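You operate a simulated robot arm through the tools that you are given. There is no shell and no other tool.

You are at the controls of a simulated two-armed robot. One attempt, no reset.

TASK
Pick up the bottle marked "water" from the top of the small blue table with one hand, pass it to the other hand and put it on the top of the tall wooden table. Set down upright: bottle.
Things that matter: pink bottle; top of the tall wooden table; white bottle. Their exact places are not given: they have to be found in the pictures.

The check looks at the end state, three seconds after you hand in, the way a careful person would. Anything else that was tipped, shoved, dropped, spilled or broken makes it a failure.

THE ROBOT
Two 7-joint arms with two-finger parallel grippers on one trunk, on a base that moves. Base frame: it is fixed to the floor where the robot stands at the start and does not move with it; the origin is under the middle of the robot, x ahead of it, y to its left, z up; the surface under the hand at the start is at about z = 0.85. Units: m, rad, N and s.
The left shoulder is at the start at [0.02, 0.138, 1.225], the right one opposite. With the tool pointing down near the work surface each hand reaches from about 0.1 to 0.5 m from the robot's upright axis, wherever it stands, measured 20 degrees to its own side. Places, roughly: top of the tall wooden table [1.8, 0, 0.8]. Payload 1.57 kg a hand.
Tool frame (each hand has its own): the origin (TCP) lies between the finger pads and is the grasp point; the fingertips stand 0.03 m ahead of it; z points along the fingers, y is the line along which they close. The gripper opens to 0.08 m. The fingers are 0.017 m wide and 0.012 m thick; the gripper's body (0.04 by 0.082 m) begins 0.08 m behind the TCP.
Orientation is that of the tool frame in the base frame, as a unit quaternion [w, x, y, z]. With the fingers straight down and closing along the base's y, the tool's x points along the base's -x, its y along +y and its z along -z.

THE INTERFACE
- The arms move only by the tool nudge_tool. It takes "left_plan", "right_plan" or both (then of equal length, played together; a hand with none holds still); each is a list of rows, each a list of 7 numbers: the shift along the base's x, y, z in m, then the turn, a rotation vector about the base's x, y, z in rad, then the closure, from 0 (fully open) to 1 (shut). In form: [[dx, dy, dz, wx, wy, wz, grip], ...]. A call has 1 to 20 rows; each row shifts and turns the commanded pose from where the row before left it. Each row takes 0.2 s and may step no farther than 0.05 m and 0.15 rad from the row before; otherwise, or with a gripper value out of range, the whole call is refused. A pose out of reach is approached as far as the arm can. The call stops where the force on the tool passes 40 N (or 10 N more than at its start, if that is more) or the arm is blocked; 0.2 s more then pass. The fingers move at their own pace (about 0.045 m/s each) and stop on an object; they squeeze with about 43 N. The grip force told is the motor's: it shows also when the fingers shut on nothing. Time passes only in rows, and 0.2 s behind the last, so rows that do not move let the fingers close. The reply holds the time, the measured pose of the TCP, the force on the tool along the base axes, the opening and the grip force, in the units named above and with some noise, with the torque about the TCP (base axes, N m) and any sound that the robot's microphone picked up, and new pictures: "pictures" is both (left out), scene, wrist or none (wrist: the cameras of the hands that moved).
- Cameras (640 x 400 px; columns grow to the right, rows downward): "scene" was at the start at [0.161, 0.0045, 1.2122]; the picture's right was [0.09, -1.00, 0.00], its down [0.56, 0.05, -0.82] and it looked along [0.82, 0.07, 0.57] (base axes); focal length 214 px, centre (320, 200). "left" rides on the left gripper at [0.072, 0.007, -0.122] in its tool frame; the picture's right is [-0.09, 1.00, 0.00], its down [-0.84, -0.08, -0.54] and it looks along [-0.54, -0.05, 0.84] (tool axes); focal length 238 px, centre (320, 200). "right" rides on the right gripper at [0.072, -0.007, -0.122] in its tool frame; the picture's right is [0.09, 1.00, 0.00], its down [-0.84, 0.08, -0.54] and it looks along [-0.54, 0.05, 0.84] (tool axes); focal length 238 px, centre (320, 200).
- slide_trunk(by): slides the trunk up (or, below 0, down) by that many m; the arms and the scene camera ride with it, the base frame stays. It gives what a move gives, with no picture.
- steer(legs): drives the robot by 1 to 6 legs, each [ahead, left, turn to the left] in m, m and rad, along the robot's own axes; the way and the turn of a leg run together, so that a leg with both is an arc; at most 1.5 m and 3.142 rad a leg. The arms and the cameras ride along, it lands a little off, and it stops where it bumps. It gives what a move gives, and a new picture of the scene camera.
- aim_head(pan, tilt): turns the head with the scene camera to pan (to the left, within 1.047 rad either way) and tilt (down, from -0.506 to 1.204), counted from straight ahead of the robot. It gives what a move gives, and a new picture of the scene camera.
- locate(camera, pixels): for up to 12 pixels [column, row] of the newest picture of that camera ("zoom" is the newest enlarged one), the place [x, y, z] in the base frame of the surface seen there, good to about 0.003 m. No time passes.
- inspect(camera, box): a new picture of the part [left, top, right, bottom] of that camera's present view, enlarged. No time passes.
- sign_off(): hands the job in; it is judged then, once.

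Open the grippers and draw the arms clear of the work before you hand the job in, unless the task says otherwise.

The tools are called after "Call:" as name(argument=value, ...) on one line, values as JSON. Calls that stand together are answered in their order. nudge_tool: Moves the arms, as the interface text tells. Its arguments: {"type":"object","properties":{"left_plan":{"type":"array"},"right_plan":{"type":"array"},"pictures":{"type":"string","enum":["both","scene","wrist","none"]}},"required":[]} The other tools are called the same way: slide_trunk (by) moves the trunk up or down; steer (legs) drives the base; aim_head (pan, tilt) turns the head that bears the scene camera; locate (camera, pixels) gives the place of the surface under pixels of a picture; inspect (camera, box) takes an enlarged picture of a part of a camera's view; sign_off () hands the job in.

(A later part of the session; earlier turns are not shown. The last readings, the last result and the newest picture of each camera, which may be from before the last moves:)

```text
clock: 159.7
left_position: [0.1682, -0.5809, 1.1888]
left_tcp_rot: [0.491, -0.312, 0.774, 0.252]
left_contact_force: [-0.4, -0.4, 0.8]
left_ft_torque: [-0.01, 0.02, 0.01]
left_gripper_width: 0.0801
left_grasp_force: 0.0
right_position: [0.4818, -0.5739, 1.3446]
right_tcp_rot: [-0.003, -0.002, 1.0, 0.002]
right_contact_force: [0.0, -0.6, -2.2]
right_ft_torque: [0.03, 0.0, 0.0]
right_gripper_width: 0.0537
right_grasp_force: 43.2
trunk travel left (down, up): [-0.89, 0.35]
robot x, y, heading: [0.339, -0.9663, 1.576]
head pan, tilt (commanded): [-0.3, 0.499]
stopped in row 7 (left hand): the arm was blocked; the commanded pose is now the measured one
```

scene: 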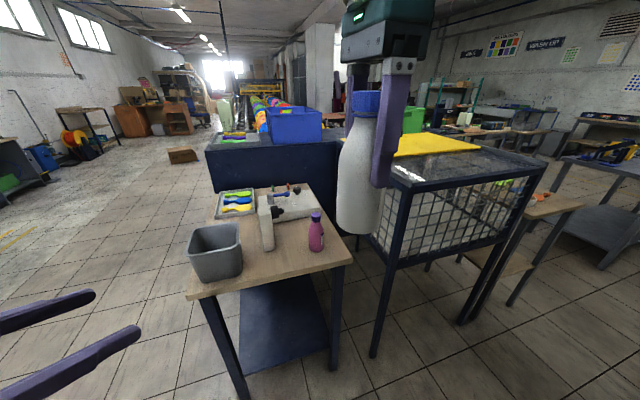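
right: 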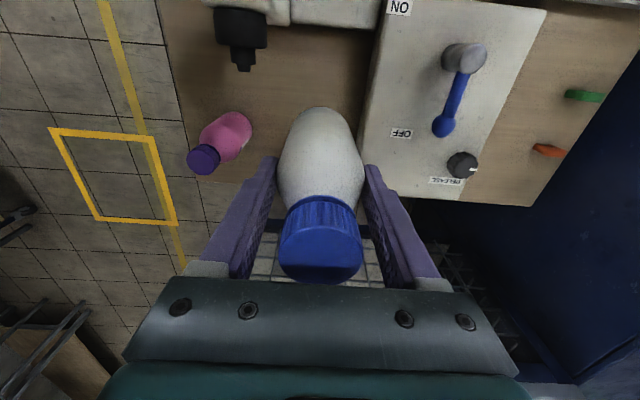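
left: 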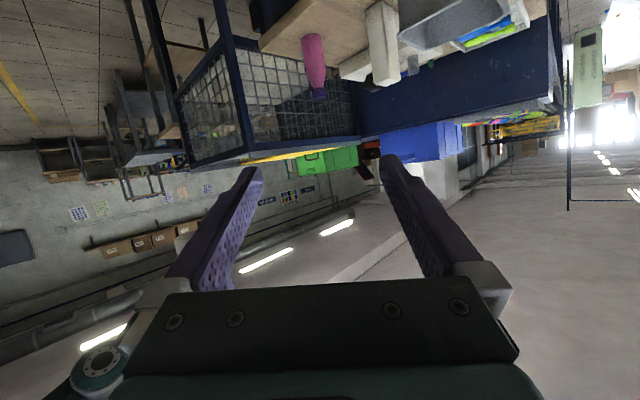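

The left hand has about 67° tilt now but was blocked at (0.168, -0.581, 1.189). I'll look at the left arm to see what it touches.

Call:
aim_head(pan=0.4, tilt=0.9)

Call:
locate(camera="scene", pixels=[[100, 100], [200, 100], [100, 200], [200, 200], [100, 300], [200, 300], [300, 200], [300, 300], [50, 50], [50, 350], [300, 380], [200, 380]])

```text
clock: 160.8
left_position: [0.1679, -0.5799, 1.1874]
left_tcp_rot: [0.49, -0.313, 0.774, 0.251]
left_contact_force: [-0.7, 0.1, 0.2]
left_ft_torque: [0.05, 0.03, 0.0]
left_gripper_width: 0.08
left_grasp_force: 0.0
right_position: [0.4824, -0.5735, 1.345]
right_tcp_rot: [-0.003, -0.001, 1.0, 0.003]
right_contact_force: [0.1, -0.2, -1.8]
right_ft_torque: [-0.01, 0.0, -0.02]
right_gripper_width: 0.0534
right_grasp_force: 43.2
trunk travel left (down, up): [-0.89, 0.35]
robot x, y, heading: [0.3391, -0.9609, 1.574]
head pan, tilt (commanded): [0.4, 0.901]
```

scene: 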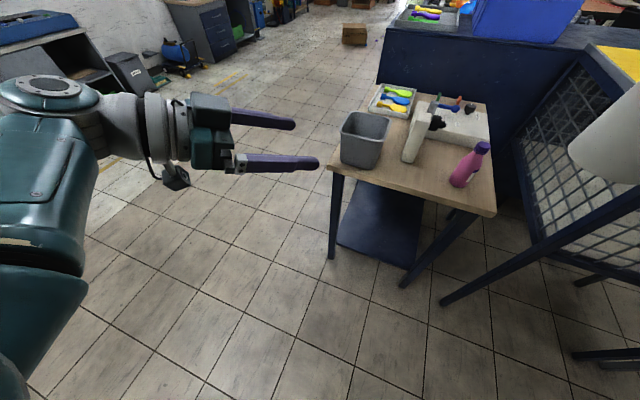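

```text
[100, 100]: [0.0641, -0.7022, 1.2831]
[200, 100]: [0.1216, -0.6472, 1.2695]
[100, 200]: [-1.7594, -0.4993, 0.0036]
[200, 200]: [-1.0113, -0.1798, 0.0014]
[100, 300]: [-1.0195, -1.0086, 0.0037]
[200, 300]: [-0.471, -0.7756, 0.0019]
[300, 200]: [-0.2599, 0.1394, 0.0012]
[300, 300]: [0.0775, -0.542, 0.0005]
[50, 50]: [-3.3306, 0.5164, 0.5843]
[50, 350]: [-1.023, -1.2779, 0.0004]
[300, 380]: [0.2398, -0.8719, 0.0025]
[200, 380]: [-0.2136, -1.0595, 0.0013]
```

The view shows the left arm has swung into a good posture: elbow out to the left, hand at [210,140] pointing forward-right, and the head is free. I'll level its closing axis (small roll) and move it to a pre-approach point behind the planned hand-over spot at (0.32, -0.57).

Call:
nudge_tool(left_plan=[[0.018, -0.017, 0, -0.054, -0.063, -0.038, 0], [0.019, -0.017, 0, 0, 0, 0, 0], [0.019, -0.017, 0, 0, 0, 0, 0], [0.018, -0.017, 0, 0, 0, 0, 0], [0, 0, 0, 0, 0, 0, 0]], pictures="scene")

```text
clock: 161.9
left_position: [0.2419, -0.6459, 1.1865]
left_tcp_rot: [0.51, -0.315, 0.772, 0.212]
left_contact_force: [-1.3, 0.2, -0.4]
left_ft_torque: [0.03, 0.0, 0.04]
left_gripper_width: 0.0799
left_grasp_force: 0.1
right_position: [0.4814, -0.5733, 1.3449]
right_tcp_rot: [-0.003, -0.001, 1.0, 0.003]
right_contact_force: [-0.4, 0.2, -2.4]
right_ft_torque: [0.01, -0.04, 0.0]
right_gripper_width: 0.0536
right_grasp_force: 42.9
trunk travel left (down, up): [-0.89, 0.35]
robot x, y, heading: [0.3425, -0.9651, 1.576]
head pan, tilt (commanded): [0.4, 0.901]
```

scene: 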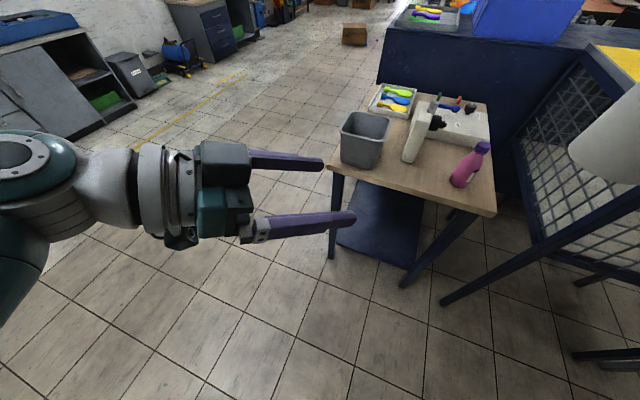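

Left is in place: pointing along (0.65, 0.65, -0.39) with a level closing axis. Now the right hand brings the bottle to the hand-over spot (0.32, -0.57) with TCP z 1.2385.

Call:
nudge_tool(right_plan=[[-0.0323, 0.0007, -0.0213, 0, 0, 0, 1], [-0.0323, 0.0007, -0.0213, 0, 0, 0, 1], [-0.0323, 0.0007, -0.0213, 0, 0, 0, 1], [-0.0323, 0.0007, -0.0213, 0, 0, 0, 1], [-0.0323, 0.0007, -0.0213, 0, 0, 0, 1], [0, 0, 0, 0, 0, 0, 1]], pictures="both")

```text
clock: 163.3
left_position: [0.2421, -0.6499, 1.1847]
left_tcp_rot: [0.51, -0.315, 0.773, 0.209]
left_contact_force: [0.7, 0.6, 0.2]
left_ft_torque: [-0.04, 0.0, 0.0]
left_gripper_width: 0.0799
left_grasp_force: 0.1
right_position: [0.3191, -0.5709, 1.2381]
right_tcp_rot: [-0.002, -0.001, 1.0, 0.003]
right_contact_force: [-0.4, 0.4, -1.9]
right_ft_torque: [0.0, 0.0, 0.01]
right_gripper_width: 0.0536
right_grasp_force: 43.5
trunk travel left (down, up): [-0.89, 0.35]
robot x, y, heading: [0.3414, -0.9624, 1.57]
head pan, tilt (commanded): [0.4, 0.901]
```

scene: 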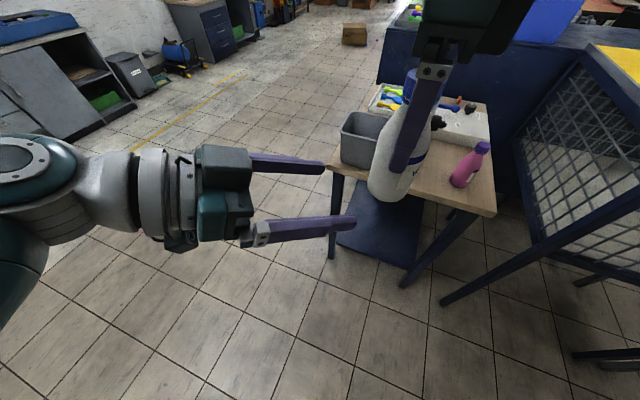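
right: 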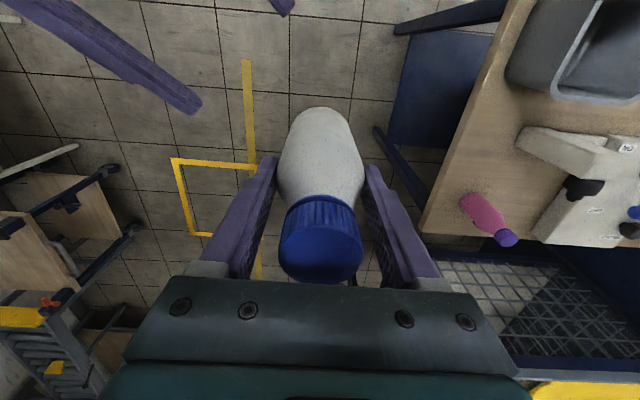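

The bottle is now lined up with the left gripper's pointing direction (offset 0.110 m along it, about 1 mm sideways). I'll check with a zoomed view and located points on the bottle's lower body and the left fingertips.

Call:
inspect(camera="scene", box=[220, 60, 460, 260])

Call:
locate(camera="scene", pixels=[[385, 180], [390, 190], [375, 180], [405, 185], [320, 165], [350, 222], [412, 145], [388, 198], [300, 160], [320, 228]])

```text
2.00 times, centred on (340, 160) of scene
```

zoom: 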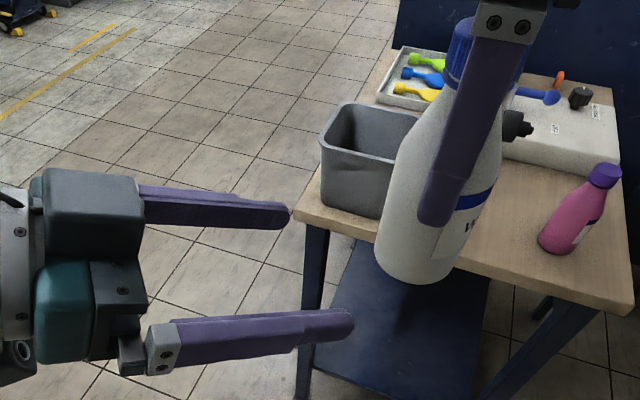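

```text
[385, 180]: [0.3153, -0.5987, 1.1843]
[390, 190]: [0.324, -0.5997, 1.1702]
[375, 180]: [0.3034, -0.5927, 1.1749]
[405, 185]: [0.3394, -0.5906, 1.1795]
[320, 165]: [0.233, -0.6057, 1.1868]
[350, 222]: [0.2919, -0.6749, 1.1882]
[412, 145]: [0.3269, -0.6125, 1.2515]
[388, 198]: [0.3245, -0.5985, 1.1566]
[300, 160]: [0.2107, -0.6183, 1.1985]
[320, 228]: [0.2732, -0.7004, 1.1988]
```

The geometry agrees (bottle axis about (0.320, -0.572)). I'll lower the left hand 6 mm to stay clear under the right fingertips, then advance it along its pointing direction so the bottle's lower body sits between its fingers.

Call:
nudge_tool(left_plan=[[0, 0, -0.006, 0, 0, 0, 0], [0.02, 0.02, 0, 0, 0, 0, 0], [0.02, 0.02, 0, 0, 0, 0, 0], [0.02, 0.02, 0, 0, 0, 0, 0], [0, 0, 0, 0, 0, 0, 0]], pictures="both")

```text
clock: 164.6
left_position: [0.3078, -0.5886, 1.1823]
left_tcp_rot: [0.516, -0.32, 0.766, 0.208]
left_contact_force: [0.5, -0.3, 0.5]
left_ft_torque: [-0.01, 0.0, 0.0]
left_gripper_width: 0.08
left_grasp_force: 0.1
right_position: [0.3211, -0.5708, 1.2384]
right_tcp_rot: [-0.004, -0.001, 1.0, 0.002]
right_contact_force: [0.4, 0.1, -1.7]
right_ft_torque: [0.0, -0.01, 0.01]
right_gripper_width: 0.0535
right_grasp_force: 43.2
trunk travel left (down, up): [-0.89, 0.35]
robot x, y, heading: [0.3401, -0.9668, 1.577]
head pan, tilt (commanded): [0.4, 0.901]
```

scene: 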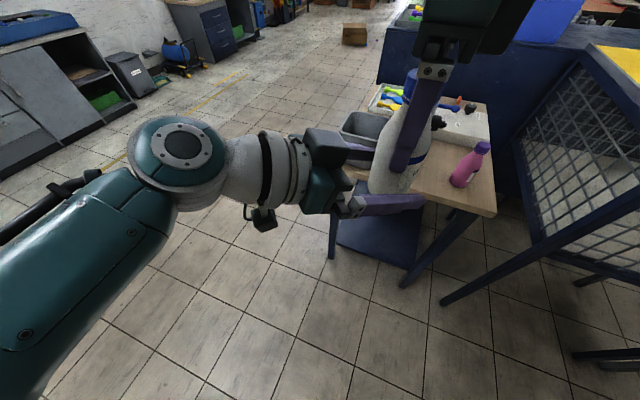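
left: 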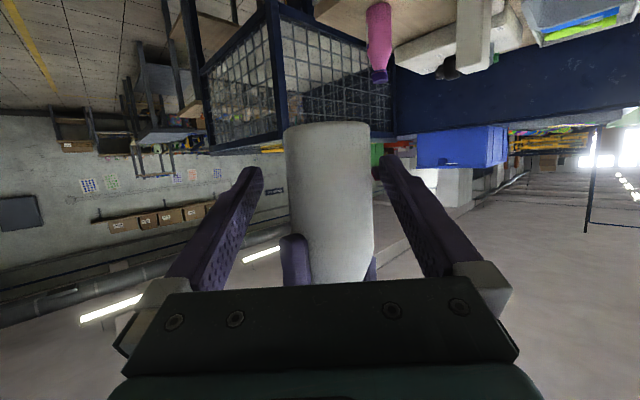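

The bottle sits between the left fingers, nearly centred. I'll advance the last 2 cm and check again.

Call:
nudge_tool(left_plan=[[0.006, 0.008, -0.001, 0, 0, 0, 0], [0.005, 0.007, -0.001, 0, 0, 0, 0], [0, 0, 0, 0, 0, 0, 0]], pictures="both")

```text
clock: 165.3
left_position: [0.3209, -0.5739, 1.1802]
left_tcp_rot: [0.516, -0.32, 0.767, 0.208]
left_contact_force: [-0.5, -0.2, -0.1]
left_ft_torque: [0.02, -0.01, 0.03]
left_gripper_width: 0.08
left_grasp_force: 0.1
right_position: [0.3185, -0.5707, 1.2381]
right_tcp_rot: [-0.003, -0.001, 1.0, 0.002]
right_contact_force: [1.0, 0.2, -2.3]
right_ft_torque: [0.03, -0.03, 0.03]
right_gripper_width: 0.0535
right_grasp_force: 43.0
trunk travel left (down, up): [-0.89, 0.35]
robot x, y, heading: [0.3419, -0.9628, 1.57]
head pan, tilt (commanded): [0.4, 0.901]
```

scene: 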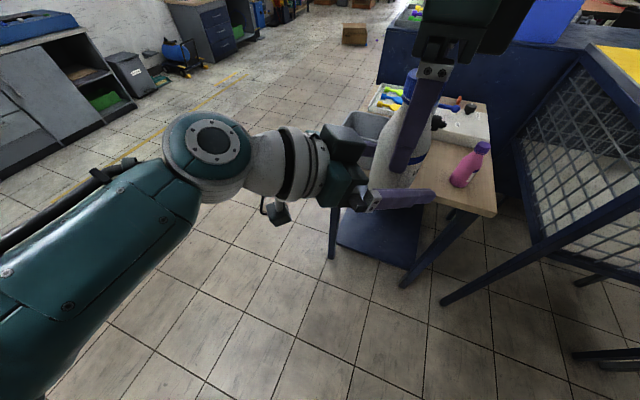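
left: 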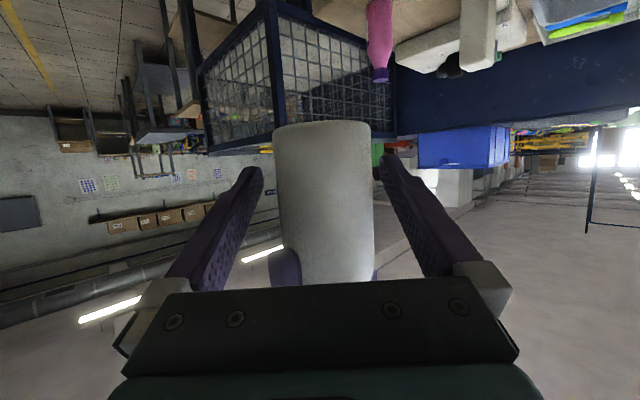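

Left TCP is at the bottle's axis, no contact forces. I'll close the left gripper around the lower body.

Call:
nudge_tool(left_plan=[[0, 0, 0, 0, 0, 0, 0.3], [0, 0, 0, 0, 0, 0, 1], [0, 0, 0, 0, 0, 0, 1], [0, 0, 0, 0, 0, 0, 1], [0, 0, 0, 0, 0, 0, 1]], right_plan=[[0, 0, 0, 0, 0, 0, 1], [0, 0, 0, 0, 0, 0, 1], [0, 0, 0, 0, 0, 0, 1], [0, 0, 0, 0, 0, 0, 1], [0, 0, 0, 0, 0, 0, 1]], pictures="both")

```text
clock: 166.6
left_position: [0.317, -0.573, 1.1792]
left_tcp_rot: [0.515, -0.321, 0.767, 0.209]
left_contact_force: [-9.0, 18.0, -6.2]
left_ft_torque: [-0.29, -0.09, 0.26]
left_gripper_width: 0.0537
left_grasp_force: 43.0
right_position: [0.3203, -0.5716, 1.2369]
right_tcp_rot: [-0.001, -0.001, 1.0, 0.0]
right_contact_force: [8.4, -17.2, 6.2]
right_ft_torque: [-0.68, -0.42, -0.16]
right_gripper_width: 0.0535
right_grasp_force: 42.5
trunk travel left (down, up): [-0.89, 0.35]
robot x, y, heading: [0.3414, -0.9639, 1.578]
head pan, tilt (commanded): [0.4, 0.901]
```

scene: 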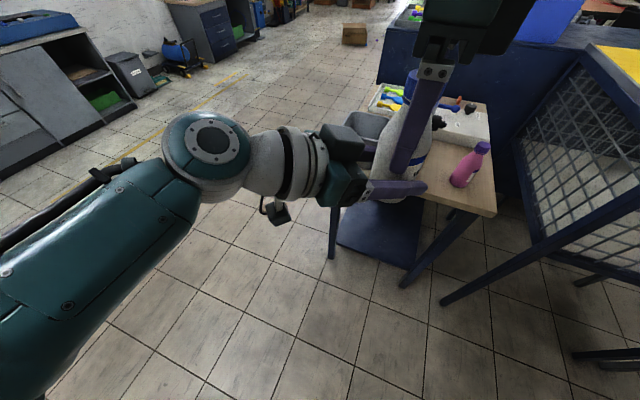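
right: 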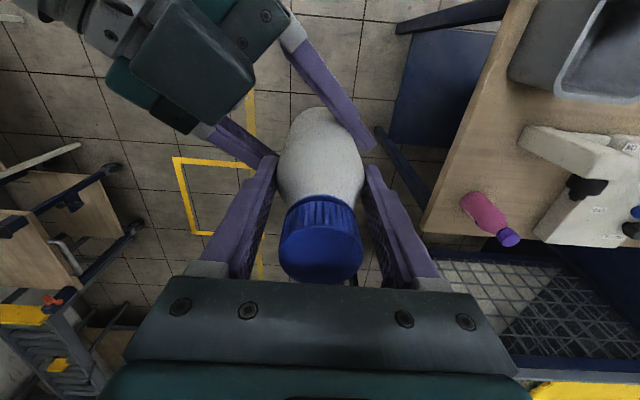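
left: 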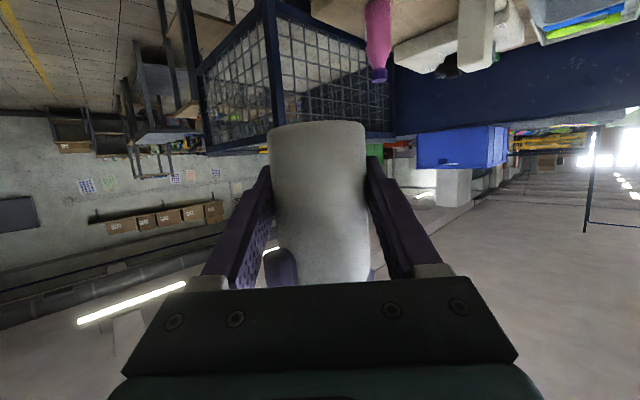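

Both hands hold the bottle (0.0537 m each) with about 20 N of squeeze between them. I'll relieve that by shifting the left hand a few millimetres the way it is being pushed.

Call:
nudge_tool(left_plan=[[-0.001, 0.0015, -0.0005, 0, 0, 0, 1], [-0.001, 0.0015, -0.0005, 0, 0, 0, 1], [0, 0, 0, 0, 0, 0, 1]], right_plan=[[0, 0, 0, 0, 0, 0, 1], [0, 0, 0, 0, 0, 0, 1], [0, 0, 0, 0, 0, 0, 1]], pictures="none")

```text
clock: 167.3
left_position: [0.3172, -0.5701, 1.1795]
left_tcp_rot: [0.518, -0.318, 0.767, 0.207]
left_contact_force: [-4.4, -1.6, 5.6]
left_ft_torque: [0.63, 0.6, 0.26]
left_gripper_width: 0.054
left_grasp_force: 42.9
right_position: [0.3213, -0.569, 1.2386]
right_tcp_rot: [-0.001, 0.0, 1.0, 0.003]
right_contact_force: [5.1, 2.4, -7.8]
right_ft_torque: [-0.49, -0.91, -0.25]
right_gripper_width: 0.0536
right_grasp_force: 43.4
trunk travel left (down, up): [-0.89, 0.35]
robot x, y, heading: [0.3445, -0.9651, 1.579]
head pan, tilt (commanded): [0.4, 0.901]
```

Forces are down to about 7 N. I'll open the right gripper, leaving the bottle in the left hand.

Call:
nudge_tool(right_plan=[[0, 0, 0, 0, 0, 0, 0.2], [0, 0, 0, 0, 0, 0, 0], [0, 0, 0, 0, 0, 0, 0], [0, 0, 0, 0, 0, 0, 0]], left_plan=[[0, 0, 0, 0, 0, 0, 1], [0, 0, 0, 0, 0, 0, 1], [0, 0, 0, 0, 0, 0, 1], [0, 0, 0, 0, 0, 0, 1]], pictures="both")

```text
clock: 168.3
left_position: [0.3171, -0.5717, 1.179]
left_tcp_rot: [0.517, -0.319, 0.767, 0.207]
left_contact_force: [-0.1, -0.7, -0.7]
left_ft_torque: [-0.01, 0.01, -0.03]
left_gripper_width: 0.0538
left_grasp_force: 42.9
right_position: [0.3199, -0.5698, 1.237]
right_tcp_rot: [-0.002, -0.001, 1.0, 0.003]
right_contact_force: [0.8, -0.1, 0.2]
right_ft_torque: [-0.01, 0.01, 0.05]
right_gripper_width: 0.08
right_grasp_force: 0.1
trunk travel left (down, up): [-0.89, 0.35]
robot x, y, heading: [0.3427, -0.9642, 1.573]
head pan, tilt (commanded): [0.4, 0.901]
```

scene: 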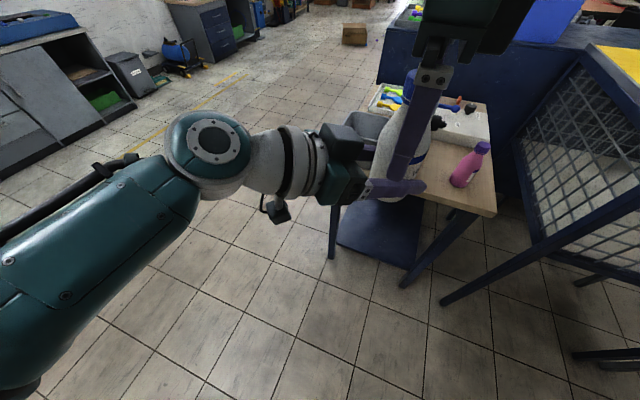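
right: 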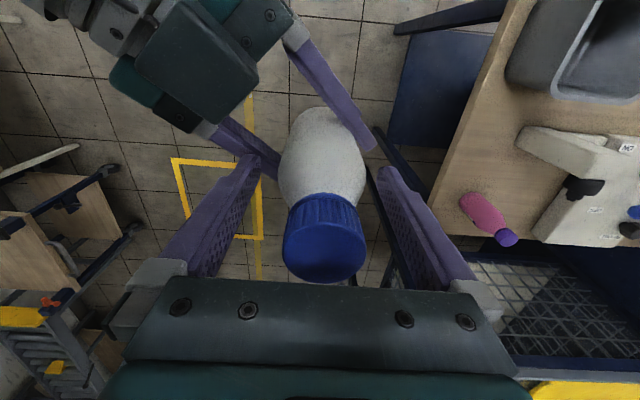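
left: 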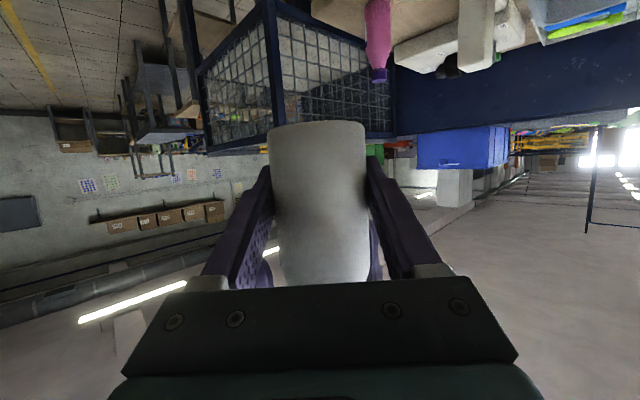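

The bottle is held by the left alone (43 N) and the right gripper is open at 0.08. I'll lift the right hand straight up clear of the cap and then move it off to the right.

Call:
nudge_tool(right_plan=[[0, 0, 0.02, 0, 0, 0, 0], [0, 0, 0.03, 0, 0, 0, 0], [0, 0, 0.035, 0, 0, 0, 0], [0, 0, 0.035, 0, 0, 0, 0], [0, 0, 0.03, 0, 0, 0, 0], [0.04, 0, 0, 0, 0, 0, 0], [0.05, 0, 0, 0, 0, 0, 0], [0.05, -0.01, 0, 0, 0, 0, 0], [0.04, -0.02, 0, 0, 0, 0, 0], [0, 0, 0, 0, 0, 0, 0]], left_plan=[[0, 0, 0, 0, 0, 0, 1], [0, 0, 0, 0, 0, 0, 1], [0, 0, 0, 0, 0, 0, 1], [0, 0, 0, 0, 0, 0, 1], [0, 0, 0, 0, 0, 0, 1], [0, 0, 0, 0, 0, 0, 1], [0, 0, 0, 0, 0, 0, 1], [0, 0, 0, 0, 0, 0, 1], [0, 0, 0, 0, 0, 0, 1], [0, 0, 0, 0, 0, 0, 1]], pictures="scene")

```text
refused: row 8 steps farther than a row can; nothing moved
```

Row 8 was just over the 0.05 m step limit, so I'll shorten it.

Call:
nudge_tool(right_plan=[[0, 0, 0.02, 0, 0, 0, 0], [0, 0, 0.03, 0, 0, 0, 0], [0, 0, 0.035, 0, 0, 0, 0], [0, 0, 0.035, 0, 0, 0, 0], [0, 0, 0.03, 0, 0, 0, 0], [0.04, 0, 0, 0, 0, 0, 0], [0.045, 0, 0, 0, 0, 0, 0], [0.045, -0.01, 0, 0, 0, 0, 0], [0.04, -0.02, 0, 0, 0, 0, 0], [0, 0, 0, 0, 0, 0, 0]], left_plan=[[0, 0, 0, 0, 0, 0, 1], [0, 0, 0, 0, 0, 0, 1], [0, 0, 0, 0, 0, 0, 1], [0, 0, 0, 0, 0, 0, 1], [0, 0, 0, 0, 0, 0, 1], [0, 0, 0, 0, 0, 0, 1], [0, 0, 0, 0, 0, 0, 1], [0, 0, 0, 0, 0, 0, 1], [0, 0, 0, 0, 0, 0, 1], [0, 0, 0, 0, 0, 0, 1]], pictures="scene")

```text
clock: 170.6
left_position: [0.3162, -0.5708, 1.1799]
left_tcp_rot: [0.516, -0.32, 0.767, 0.208]
left_contact_force: [-0.4, 0.4, -0.1]
left_ft_torque: [-0.01, 0.01, -0.01]
left_gripper_width: 0.0535
left_grasp_force: 43.0
right_position: [0.4905, -0.5991, 1.3879]
right_tcp_rot: [-0.003, -0.001, 1.0, 0.002]
right_contact_force: [-0.2, -1.2, -0.4]
right_ft_torque: [-0.01, 0.0, 0.01]
right_gripper_width: 0.0802
right_grasp_force: 0.1
trunk travel left (down, up): [-0.89, 0.35]
robot x, y, heading: [0.3399, -0.9657, 1.572]
head pan, tilt (commanded): [0.4, 0.901]
```

scene: 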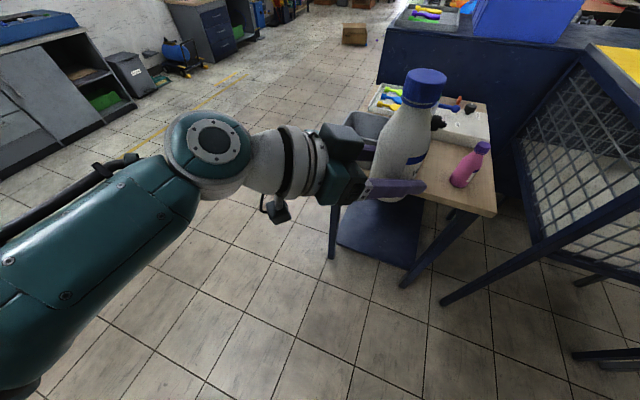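

The hand-over worked: the bottle stands upright in the left hand at [410,130]. I'll zoom in on it to read its label and check that it is upright.

Call:
inspect(camera="scene", box=[340, 50, 480, 220])

Call:
locate(camera="scene", pixels=[[428, 76], [414, 82], [442, 84], [424, 92], [405, 150], [395, 170], [388, 198], [396, 196], [440, 130], [390, 185]])

```text
2.35 times, centred on (410, 135) of scene
```

zoom: 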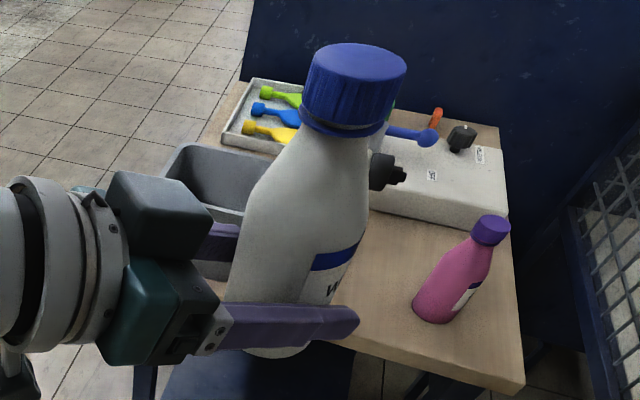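

```text
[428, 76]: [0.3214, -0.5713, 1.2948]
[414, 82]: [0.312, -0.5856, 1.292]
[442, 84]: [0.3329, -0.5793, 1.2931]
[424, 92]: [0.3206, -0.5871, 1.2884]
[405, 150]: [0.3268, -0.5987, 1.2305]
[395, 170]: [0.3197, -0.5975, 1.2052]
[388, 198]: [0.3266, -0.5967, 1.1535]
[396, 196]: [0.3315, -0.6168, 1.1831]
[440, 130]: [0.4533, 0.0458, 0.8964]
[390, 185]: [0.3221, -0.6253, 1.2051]
```

The bottle is upright (cap top z 1.295, bottom about 0.038 m below the left TCP) and the label starts with "W". Now I'll strafe along the corridor toward the tall table (robot's right is base +x), in two legs.

Call:
aim_head(pan=-0.5, tilt=0.5)

Call:
steer(legs=[[0, -0.9, 0]])

```text
clock: 171.8
left_position: [0.3183, -0.5706, 1.1793]
left_tcp_rot: [0.516, -0.32, 0.767, 0.208]
left_contact_force: [-0.2, 0.0, 0.0]
left_ft_torque: [0.0, 0.01, -0.02]
left_gripper_width: 0.0537
left_grasp_force: 42.7
right_position: [0.4908, -0.5995, 1.3888]
right_tcp_rot: [-0.002, -0.001, 1.0, 0.002]
right_contact_force: [0.2, -0.5, -0.7]
right_ft_torque: [-0.01, 0.02, 0.0]
right_gripper_width: 0.0801
right_grasp_force: 0.0
trunk travel left (down, up): [-0.89, 0.35]
robot x, y, heading: [0.3377, -0.9685, 1.575]
head pan, tilt (commanded): [-0.499, 0.499]
```

scene: 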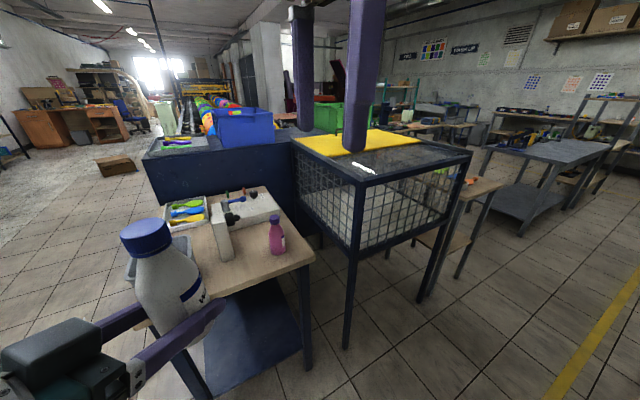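

```text
clock: 176.5
left_position: [1.2169, -0.5669, 1.1778]
left_tcp_rot: [0.517, -0.32, 0.767, 0.208]
left_contact_force: [0.1, -0.1, -0.1]
left_ft_torque: [0.05, 0.0, 0.02]
left_gripper_width: 0.0537
left_grasp_force: 42.7
right_position: [1.3913, -0.5949, 1.3889]
right_tcp_rot: [-0.003, -0.003, 1.0, 0.003]
right_contact_force: [-0.2, 0.1, -0.9]
right_ft_torque: [0.01, 0.01, -0.03]
right_gripper_width: 0.0799
right_grasp_force: 0.1
trunk travel left (down, up): [-0.89, 0.35]
robot x, y, heading: [1.242, -0.9656, 1.575]
head pan, tilt (commanded): [-0.499, 0.499]
```

scene: 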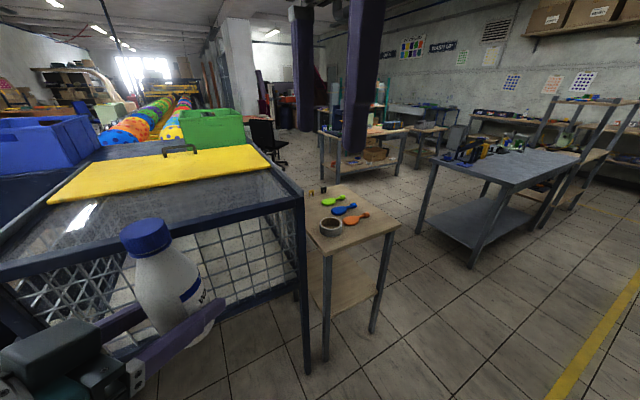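

The tall wooden table is clearly in view at [350,230]: bowl at [330,226], orange, blue and green paddles beyond. I'll zoom in and locate its free area and the item edges.

Call:
inspect(camera="scene", box=[295, 175, 415, 265])

```text
4.44 times, centred on (355, 220) of scene
```

zoom: 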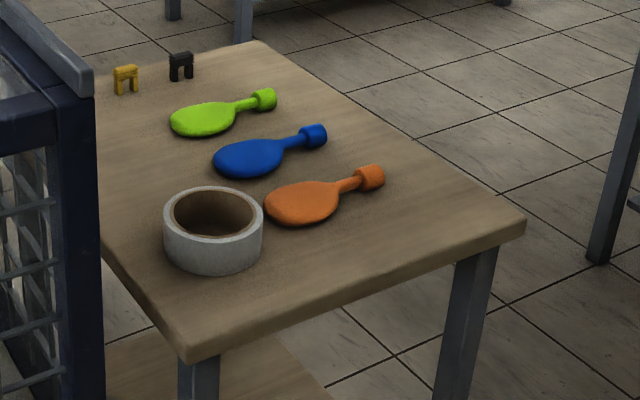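

Call:
locate(camera="zoom", pixels=[[185, 345], [520, 222], [258, 45], [110, 75], [380, 180], [305, 220], [340, 195], [262, 235], [215, 270], [400, 215], [430, 230], [350, 260]])

```text
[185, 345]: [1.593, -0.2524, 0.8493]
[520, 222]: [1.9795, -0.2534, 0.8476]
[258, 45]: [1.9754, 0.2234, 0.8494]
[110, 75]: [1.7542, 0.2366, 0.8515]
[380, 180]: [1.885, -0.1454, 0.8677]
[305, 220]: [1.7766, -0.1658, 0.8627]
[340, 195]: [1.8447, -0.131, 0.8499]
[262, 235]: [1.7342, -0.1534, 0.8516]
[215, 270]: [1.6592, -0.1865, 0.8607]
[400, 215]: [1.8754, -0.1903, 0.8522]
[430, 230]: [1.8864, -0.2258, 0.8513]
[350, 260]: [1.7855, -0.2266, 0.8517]
```

Table top: x 1.593–1.98, front edge y = -0.255, z 0.8515; the orange paddle's knob ends near (1.895, -0.157). My target is (1.922, -0.203). I'll check how far the grey table on the right stands from my path.

Call:
locate(camera="scene", pixels=[[419, 229], [470, 264], [435, 160], [500, 185], [580, 155], [540, 225], [470, 150], [505, 150], [625, 270], [560, 390]])

```text
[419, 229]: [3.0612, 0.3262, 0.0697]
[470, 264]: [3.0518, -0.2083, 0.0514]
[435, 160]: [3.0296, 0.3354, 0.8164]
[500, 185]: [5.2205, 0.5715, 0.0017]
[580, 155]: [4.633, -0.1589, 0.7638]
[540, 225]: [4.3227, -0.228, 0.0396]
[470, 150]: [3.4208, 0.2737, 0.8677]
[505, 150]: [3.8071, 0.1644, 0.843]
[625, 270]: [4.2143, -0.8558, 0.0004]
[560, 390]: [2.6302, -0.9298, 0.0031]
```

The grey table starts at x = 3.03, so the space is free. I'll strafe the remaining 0.98 m, then turn left 0.78 rad so the left hand points along +y.

Call:
steer(legs=[[0, -0.98, 0], [0, 0, 0.781]])

```text
clock: 183.6
left_position: [1.9312, -0.6915, 1.1791]
left_tcp_rot: [0.4, -0.585, 0.59, 0.387]
left_contact_force: [0.3, -0.2, 0.1]
left_ft_torque: [0.02, 0.0, -0.01]
left_gripper_width: 0.0538
left_grasp_force: 42.9
right_position: [2.075, -0.59, 1.3883]
right_tcp_rot: [-0.003, -0.378, 0.926, 0.002]
right_contact_force: [0.1, 0.7, 0.0]
right_ft_torque: [-0.01, -0.06, 0.0]
right_gripper_width: 0.0803
right_grasp_force: 0.0
trunk travel left (down, up): [-0.89, 0.35]
robot x, y, heading: [2.2245, -0.9553, 2.349]
head pan, tilt (commanded): [-0.499, 0.499]
```

scene: 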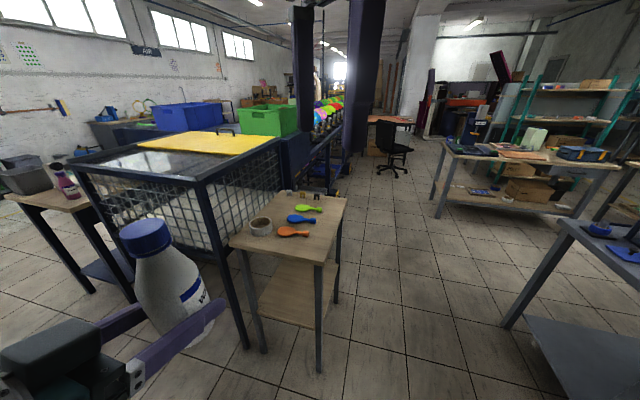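

The left hand points along +y now, with TCP at (1.931, -0.692). I'll drive diagonally so that the bottle moves straight in +y to over (1.92, -0.22), still high above the table.

Call:
steer(legs=[[0.34, -0.324, 0]])

Call:
aim_head(pan=0.1, tilt=0.9)

```text
clock: 186.4
left_position: [1.9251, -0.2232, 1.1793]
left_tcp_rot: [0.4, -0.585, 0.59, 0.387]
left_contact_force: [-0.1, 0.0, -0.6]
left_ft_torque: [0.03, -0.02, 0.01]
left_gripper_width: 0.0538
left_grasp_force: 42.8
right_position: [2.0697, -0.1241, 1.3882]
right_tcp_rot: [-0.004, -0.378, 0.926, 0.001]
right_contact_force: [0.9, 0.5, -0.5]
right_ft_torque: [0.01, -0.01, 0.0]
right_gripper_width: 0.08
right_grasp_force: 0.0
trunk travel left (down, up): [-0.89, 0.35]
robot x, y, heading: [2.2156, -0.487, 2.344]
head pan, tilt (commanded): [-0.499, 0.499]
```

scene: 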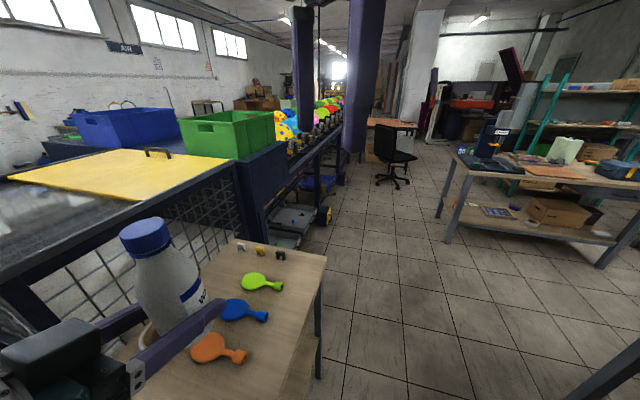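

```text
clock: 187.4
left_position: [1.9251, -0.2237, 1.1786]
left_tcp_rot: [0.4, -0.585, 0.59, 0.387]
left_contact_force: [0.4, -0.4, 0.9]
left_ft_torque: [0.02, 0.02, 0.0]
left_gripper_width: 0.0536
left_grasp_force: 42.7
right_position: [2.0684, -0.1237, 1.3883]
right_tcp_rot: [-0.003, -0.378, 0.926, 0.002]
right_contact_force: [-0.2, -0.1, 1.1]
right_ft_torque: [0.02, 0.0, -0.01]
right_gripper_width: 0.08
right_grasp_force: 0.0
trunk travel left (down, up): [-0.89, 0.35]
robot x, y, heading: [2.219, -0.4878, 2.35]
head pan, tilt (commanded): [0.099, 0.901]
```

scene: 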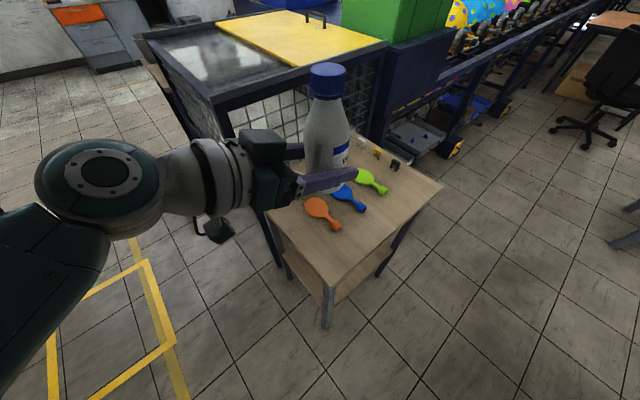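

The bottle hovers over the tall table's near corner. I'll lower the trunk by 0.2 m (bottle bottom then about z 0.94) and re-check.

Call:
slide_trunk(by=-0.2)

Call:
aim_head(pan=0.1, tilt=0.75)

```text
clock: 189.6
left_position: [1.9239, -0.2231, 0.9781]
left_tcp_rot: [0.4, -0.585, 0.59, 0.387]
left_contact_force: [0.2, 0.0, 0.7]
left_ft_torque: [-0.01, -0.02, -0.03]
left_gripper_width: 0.0537
left_grasp_force: 43.0
right_position: [2.0681, -0.122, 1.187]
right_tcp_rot: [-0.004, -0.378, 0.926, 0.001]
right_contact_force: [0.5, -0.1, -0.9]
right_ft_torque: [-0.03, -0.01, -0.02]
right_gripper_width: 0.08
right_grasp_force: 0.1
trunk travel left (down, up): [-0.69, 0.55]
robot x, y, heading: [2.2181, -0.4908, 2.341]
head pan, tilt (commanded): [0.099, 0.901]
```

```text
clock: 190.3
left_position: [1.9242, -0.223, 0.9778]
left_tcp_rot: [0.4, -0.585, 0.59, 0.387]
left_contact_force: [-0.2, 0.1, 0.0]
left_ft_torque: [0.02, 0.01, 0.0]
left_gripper_width: 0.0534
left_grasp_force: 43.0
right_position: [2.0701, -0.1216, 1.1885]
right_tcp_rot: [-0.004, -0.378, 0.926, 0.001]
right_contact_force: [0.3, -0.2, 0.5]
right_ft_torque: [-0.02, -0.04, -0.03]
right_gripper_width: 0.08
right_grasp_force: 0.0
trunk travel left (down, up): [-0.69, 0.55]
robot x, y, heading: [2.2183, -0.4927, 2.345]
head pan, tilt (commanded): [0.099, 0.75]
```

scene: 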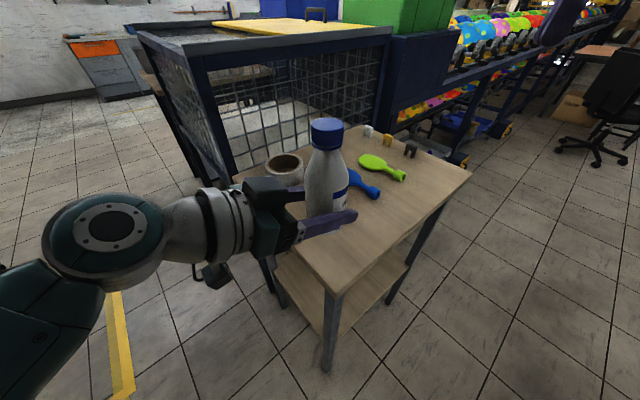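

The bottle is just above the table now. I'll locate the bottle, the table's near corner and edges to work out the final offset.

Call:
inspect(camera="scene", box=[250, 110, 410, 310])

Call:
locate(camera="scene", pixels=[[327, 123], [316, 128], [338, 128], [327, 160], [320, 200], [320, 211], [330, 285], [345, 265], [280, 245], [400, 225], [355, 225], [330, 240]])

```text
2.00 times, centred on (330, 210) of scene
```

zoom: 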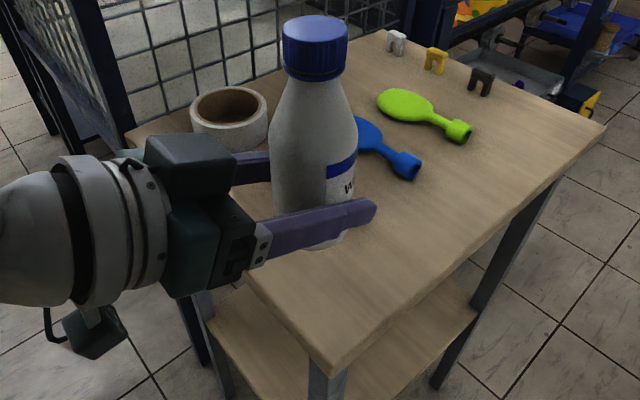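

```text
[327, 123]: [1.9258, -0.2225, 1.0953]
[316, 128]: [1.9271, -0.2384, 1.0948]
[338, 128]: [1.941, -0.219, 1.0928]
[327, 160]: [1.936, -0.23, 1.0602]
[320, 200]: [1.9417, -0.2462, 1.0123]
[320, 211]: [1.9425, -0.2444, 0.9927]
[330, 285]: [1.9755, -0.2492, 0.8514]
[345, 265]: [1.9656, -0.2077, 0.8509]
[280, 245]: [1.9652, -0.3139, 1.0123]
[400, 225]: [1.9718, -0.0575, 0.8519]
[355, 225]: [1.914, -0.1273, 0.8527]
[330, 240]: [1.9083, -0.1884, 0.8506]
```

The cap centre is at (1.926, -0.2235), bottle bottom at about z 0.9425 and the table at 0.8513. I'll move it 2 cm in +y and lower it 8 cm, stopping about 1 cm above the surface.

Call:
nudge_tool(left_plan=[[-0.002, 0.01, -0.015, 0, 0, 0, 1], [-0.002, 0.01, -0.02, 0, 0, 0, 1], [0, 0, -0.025, 0, 0, 0, 1], [0, 0, -0.02, 0, 0, 0, 1], [0, 0, 0, 0, 0, 0, 1]], pictures="both")

```text
clock: 191.5
left_position: [1.9212, -0.2042, 0.8991]
left_tcp_rot: [0.401, -0.585, 0.59, 0.387]
left_contact_force: [-0.1, 0.6, 0.4]
left_ft_torque: [-0.03, 0.03, -0.01]
left_gripper_width: 0.0537
left_grasp_force: 43.1
right_position: [2.0698, -0.1226, 1.1884]
right_tcp_rot: [-0.002, -0.378, 0.926, 0.001]
right_contact_force: [-0.1, 0.0, -0.5]
right_ft_torque: [0.01, 0.0, -0.01]
right_gripper_width: 0.0798
right_grasp_force: 0.0
trunk travel left (down, up): [-0.69, 0.55]
robot x, y, heading: [2.2177, -0.4883, 2.353]
head pan, tilt (commanded): [0.099, 0.75]
```

scene: 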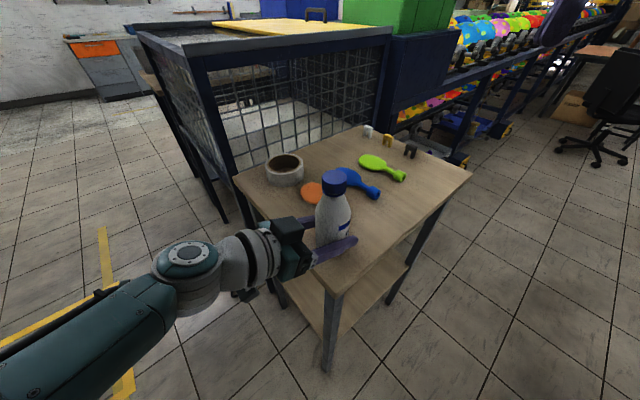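
left: 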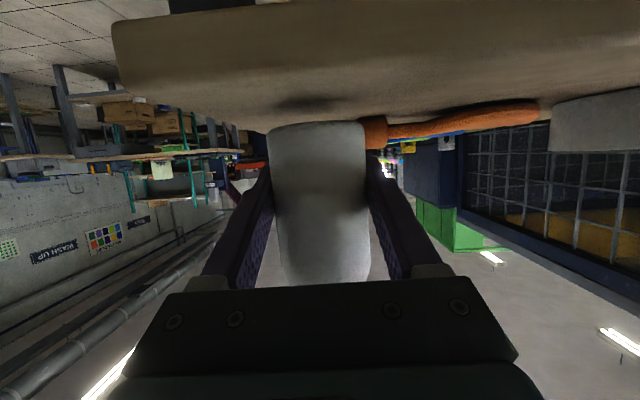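

The bottle is about 1 cm above the surface at (1.921, -0.204); the orange paddle's knob is visible just beyond the bottle. I'll zoom to check the clearances before the last lowering.

Call:
inspect(camera="scene", box=[270, 150, 390, 290])

Call:
inspect(camera="left", box=[230, 80, 430, 230])

```text
2.86 times, centred on (330, 220) of scene
```

zoom: 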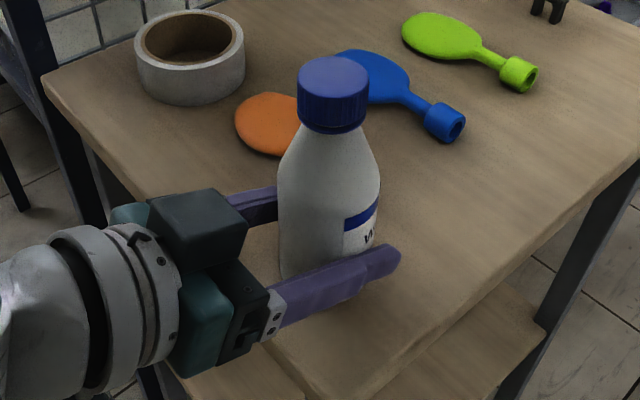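

```text
2.67 times, centred on (330, 155) of left
```

zoom: 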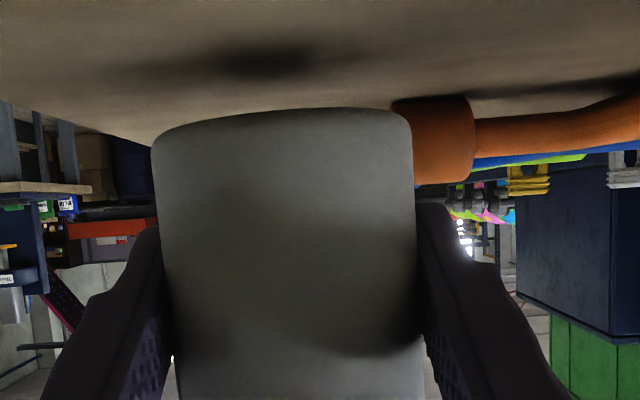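

I'll locate the orange knob, the finger tip and the bottle's lower rim in this left zoom view.

Call:
locate(camera="zoom", pixels=[[445, 130], [445, 170], [425, 150], [436, 215], [300, 150], [400, 160], [520, 130], [180, 160], [330, 60], [150, 240]])

```text
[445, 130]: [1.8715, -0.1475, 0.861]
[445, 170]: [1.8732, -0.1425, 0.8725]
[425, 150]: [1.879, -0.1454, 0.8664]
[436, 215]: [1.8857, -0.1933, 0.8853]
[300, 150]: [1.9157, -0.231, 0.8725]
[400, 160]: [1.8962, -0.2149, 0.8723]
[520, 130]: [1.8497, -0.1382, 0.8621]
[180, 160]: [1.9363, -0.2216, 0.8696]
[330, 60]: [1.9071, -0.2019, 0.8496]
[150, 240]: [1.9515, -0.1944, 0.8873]
```

Clearances are fine: the knob is about 3.6 cm from the bottle and 2.8 cm from the fingertips. I'll lower gently by 11 mm and read the force.

Call:
nudge_tool(left_plan=[[0, 0, -0.005, 0, 0, 0, 1], [0, 0, -0.003, 0, 0, 0, 1], [0, 0, -0.002, 0, 0, 0, 1], [0, 0, -0.001, 0, 0, 0, 1], [0, 0, 0, 0, 0, 0, 1]], pictures="none")

```text
clock: 192.7
left_position: [1.9206, -0.2032, 0.8885]
left_tcp_rot: [0.4, -0.584, 0.59, 0.387]
left_contact_force: [-0.3, -0.4, 0.0]
left_ft_torque: [-0.01, 0.03, 0.03]
left_gripper_width: 0.0539
left_grasp_force: 42.7
right_position: [2.0702, -0.1224, 1.1878]
right_tcp_rot: [-0.004, -0.378, 0.926, 0.001]
right_contact_force: [0.8, -0.3, -0.6]
right_ft_torque: [0.0, -0.01, 0.0]
right_gripper_width: 0.0798
right_grasp_force: 0.0
trunk travel left (down, up): [-0.69, 0.55]
robot x, y, heading: [2.2208, -0.4893, 2.343]
head pan, tilt (commanded): [0.099, 0.75]
```

No contact yet (force about 0). I'll keep lowering in 1 mm steps.

Call:
nudge_tool(left_plan=[[0, 0, -0.001, 0, 0, 0, 1], [0, 0, -0.001, 0, 0, 0, 1], [0, 0, 0, 0, 0, 0, 1]], pictures="none")

```text
clock: 193.5
left_position: [1.9203, -0.204, 0.887]
left_tcp_rot: [0.401, -0.584, 0.589, 0.389]
left_contact_force: [3.6, -7.4, 21.7]
left_ft_torque: [-0.49, 0.29, 0.19]
left_gripper_width: 0.0538
left_grasp_force: 42.8
right_position: [2.0679, -0.1228, 1.1902]
right_tcp_rot: [-0.004, -0.377, 0.926, 0.0]
right_contact_force: [0.0, 0.0, -0.1]
right_ft_torque: [0.0, 0.0, -0.01]
right_gripper_width: 0.08
right_grasp_force: 0.1
trunk travel left (down, up): [-0.69, 0.55]
robot x, y, heading: [2.2171, -0.487, 2.342]
head pan, tilt (commanded): [0.099, 0.75]
```

Contact: 21.7 N upward at TCP z 0.887. I'll ease off slightly and look at the pose before releasing.

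Call:
nudge_tool(left_plan=[[0, 0, 0.0007, 0, 0, 0, 1], [0, 0, 0, 0, 0, 0, 1]], pictures="both")

```text
clock: 194.1
left_position: [1.9191, -0.203, 0.887]
left_tcp_rot: [0.4, -0.585, 0.589, 0.388]
left_contact_force: [4.7, -6.2, 24.1]
left_ft_torque: [-0.36, 0.38, 0.15]
left_gripper_width: 0.0537
left_grasp_force: 42.8
right_position: [2.0683, -0.1234, 1.1889]
right_tcp_rot: [-0.003, -0.377, 0.926, 0.001]
right_contact_force: [0.8, 0.5, 0.7]
right_ft_torque: [-0.01, -0.01, 0.02]
right_gripper_width: 0.0801
right_grasp_force: 0.1
trunk travel left (down, up): [-0.69, 0.55]
robot x, y, heading: [2.22, -0.4871, 2.347]
head pan, tilt (commanded): [0.099, 0.75]
```

scene: 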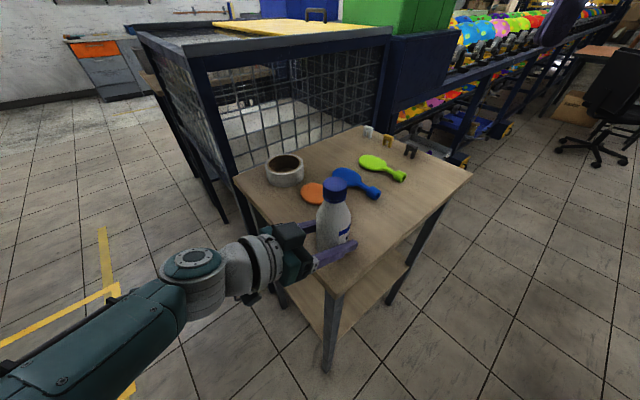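
left: 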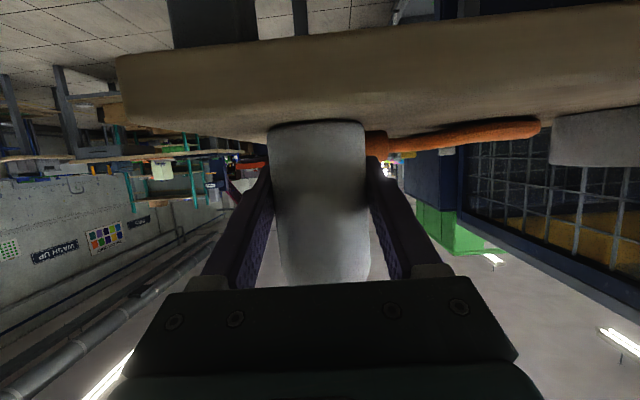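

The bottle touches the table, still pressed with 24 N. I'll raise the command another 1.5 mm to unload it.

Call:
nudge_tool(left_plan=[[0, 0, 0.001, 0, 0, 0, 1], [0, 0, 0.0005, 0, 0, 0, 1], [0, 0, 0, 0, 0, 0, 1]], pictures="none")

```text
clock: 194.9
left_position: [1.9189, -0.2027, 0.8869]
left_tcp_rot: [0.4, -0.585, 0.59, 0.388]
left_contact_force: [-0.2, 2.2, 7.4]
left_ft_torque: [0.12, 0.25, -0.07]
left_gripper_width: 0.0537
left_grasp_force: 43.3
right_position: [2.0695, -0.122, 1.1891]
right_tcp_rot: [-0.003, -0.378, 0.926, 0.003]
right_contact_force: [0.1, -0.2, -0.3]
right_ft_torque: [0.0, 0.01, -0.01]
right_gripper_width: 0.0801
right_grasp_force: 0.1
trunk travel left (down, up): [-0.69, 0.55]
robot x, y, heading: [2.2181, -0.4906, 2.348]
head pan, tilt (commanded): [0.099, 0.75]
```

Only 7 N remains. I'll open the left gripper gradually.

Call:
nudge_tool(left_plan=[[0, 0, 0, 0, 0, 0, 0.3], [0, 0, 0, 0, 0, 0, 0.25], [0, 0, 0, 0, 0, 0, 0.15], [0, 0, 0, 0, 0, 0, 0], [0, 0, 0, 0, 0, 0, 0], [0, 0, 0, 0, 0, 0, 0]], pictures="both")

```text
clock: 196.3
left_position: [1.9207, -0.2039, 0.888]
left_tcp_rot: [0.4, -0.585, 0.59, 0.387]
left_contact_force: [-0.4, -1.1, -0.6]
left_ft_torque: [-0.02, -0.05, -0.01]
left_gripper_width: 0.0799
left_grasp_force: 0.2
right_position: [2.0687, -0.1221, 1.1873]
right_tcp_rot: [-0.004, -0.378, 0.926, 0.001]
right_contact_force: [-0.6, 0.3, 0.4]
right_ft_torque: [0.0, -0.01, 0.0]
right_gripper_width: 0.0799
right_grasp_force: 0.1
trunk travel left (down, up): [-0.69, 0.55]
robot x, y, heading: [2.2157, -0.4905, 2.347]
head pan, tilt (commanded): [0.099, 0.75]
```

scene: 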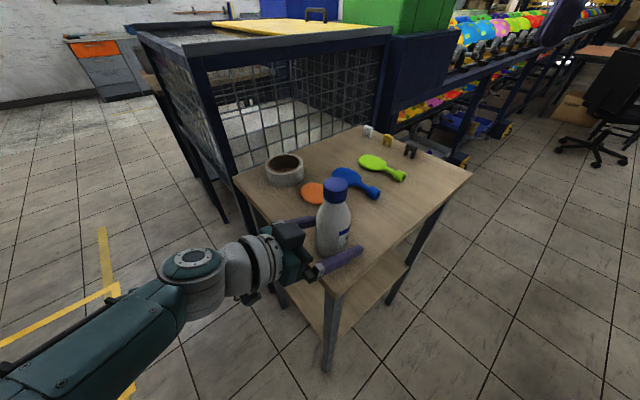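
left: 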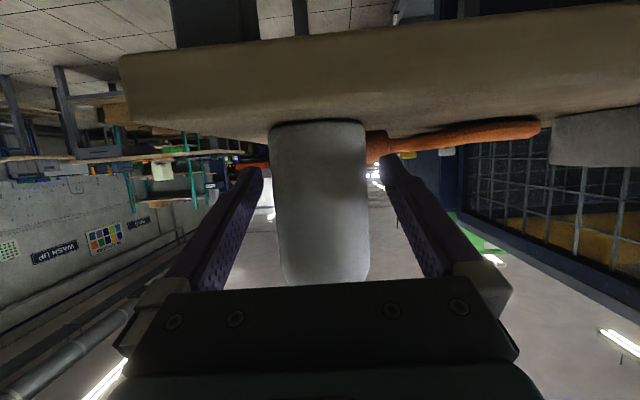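

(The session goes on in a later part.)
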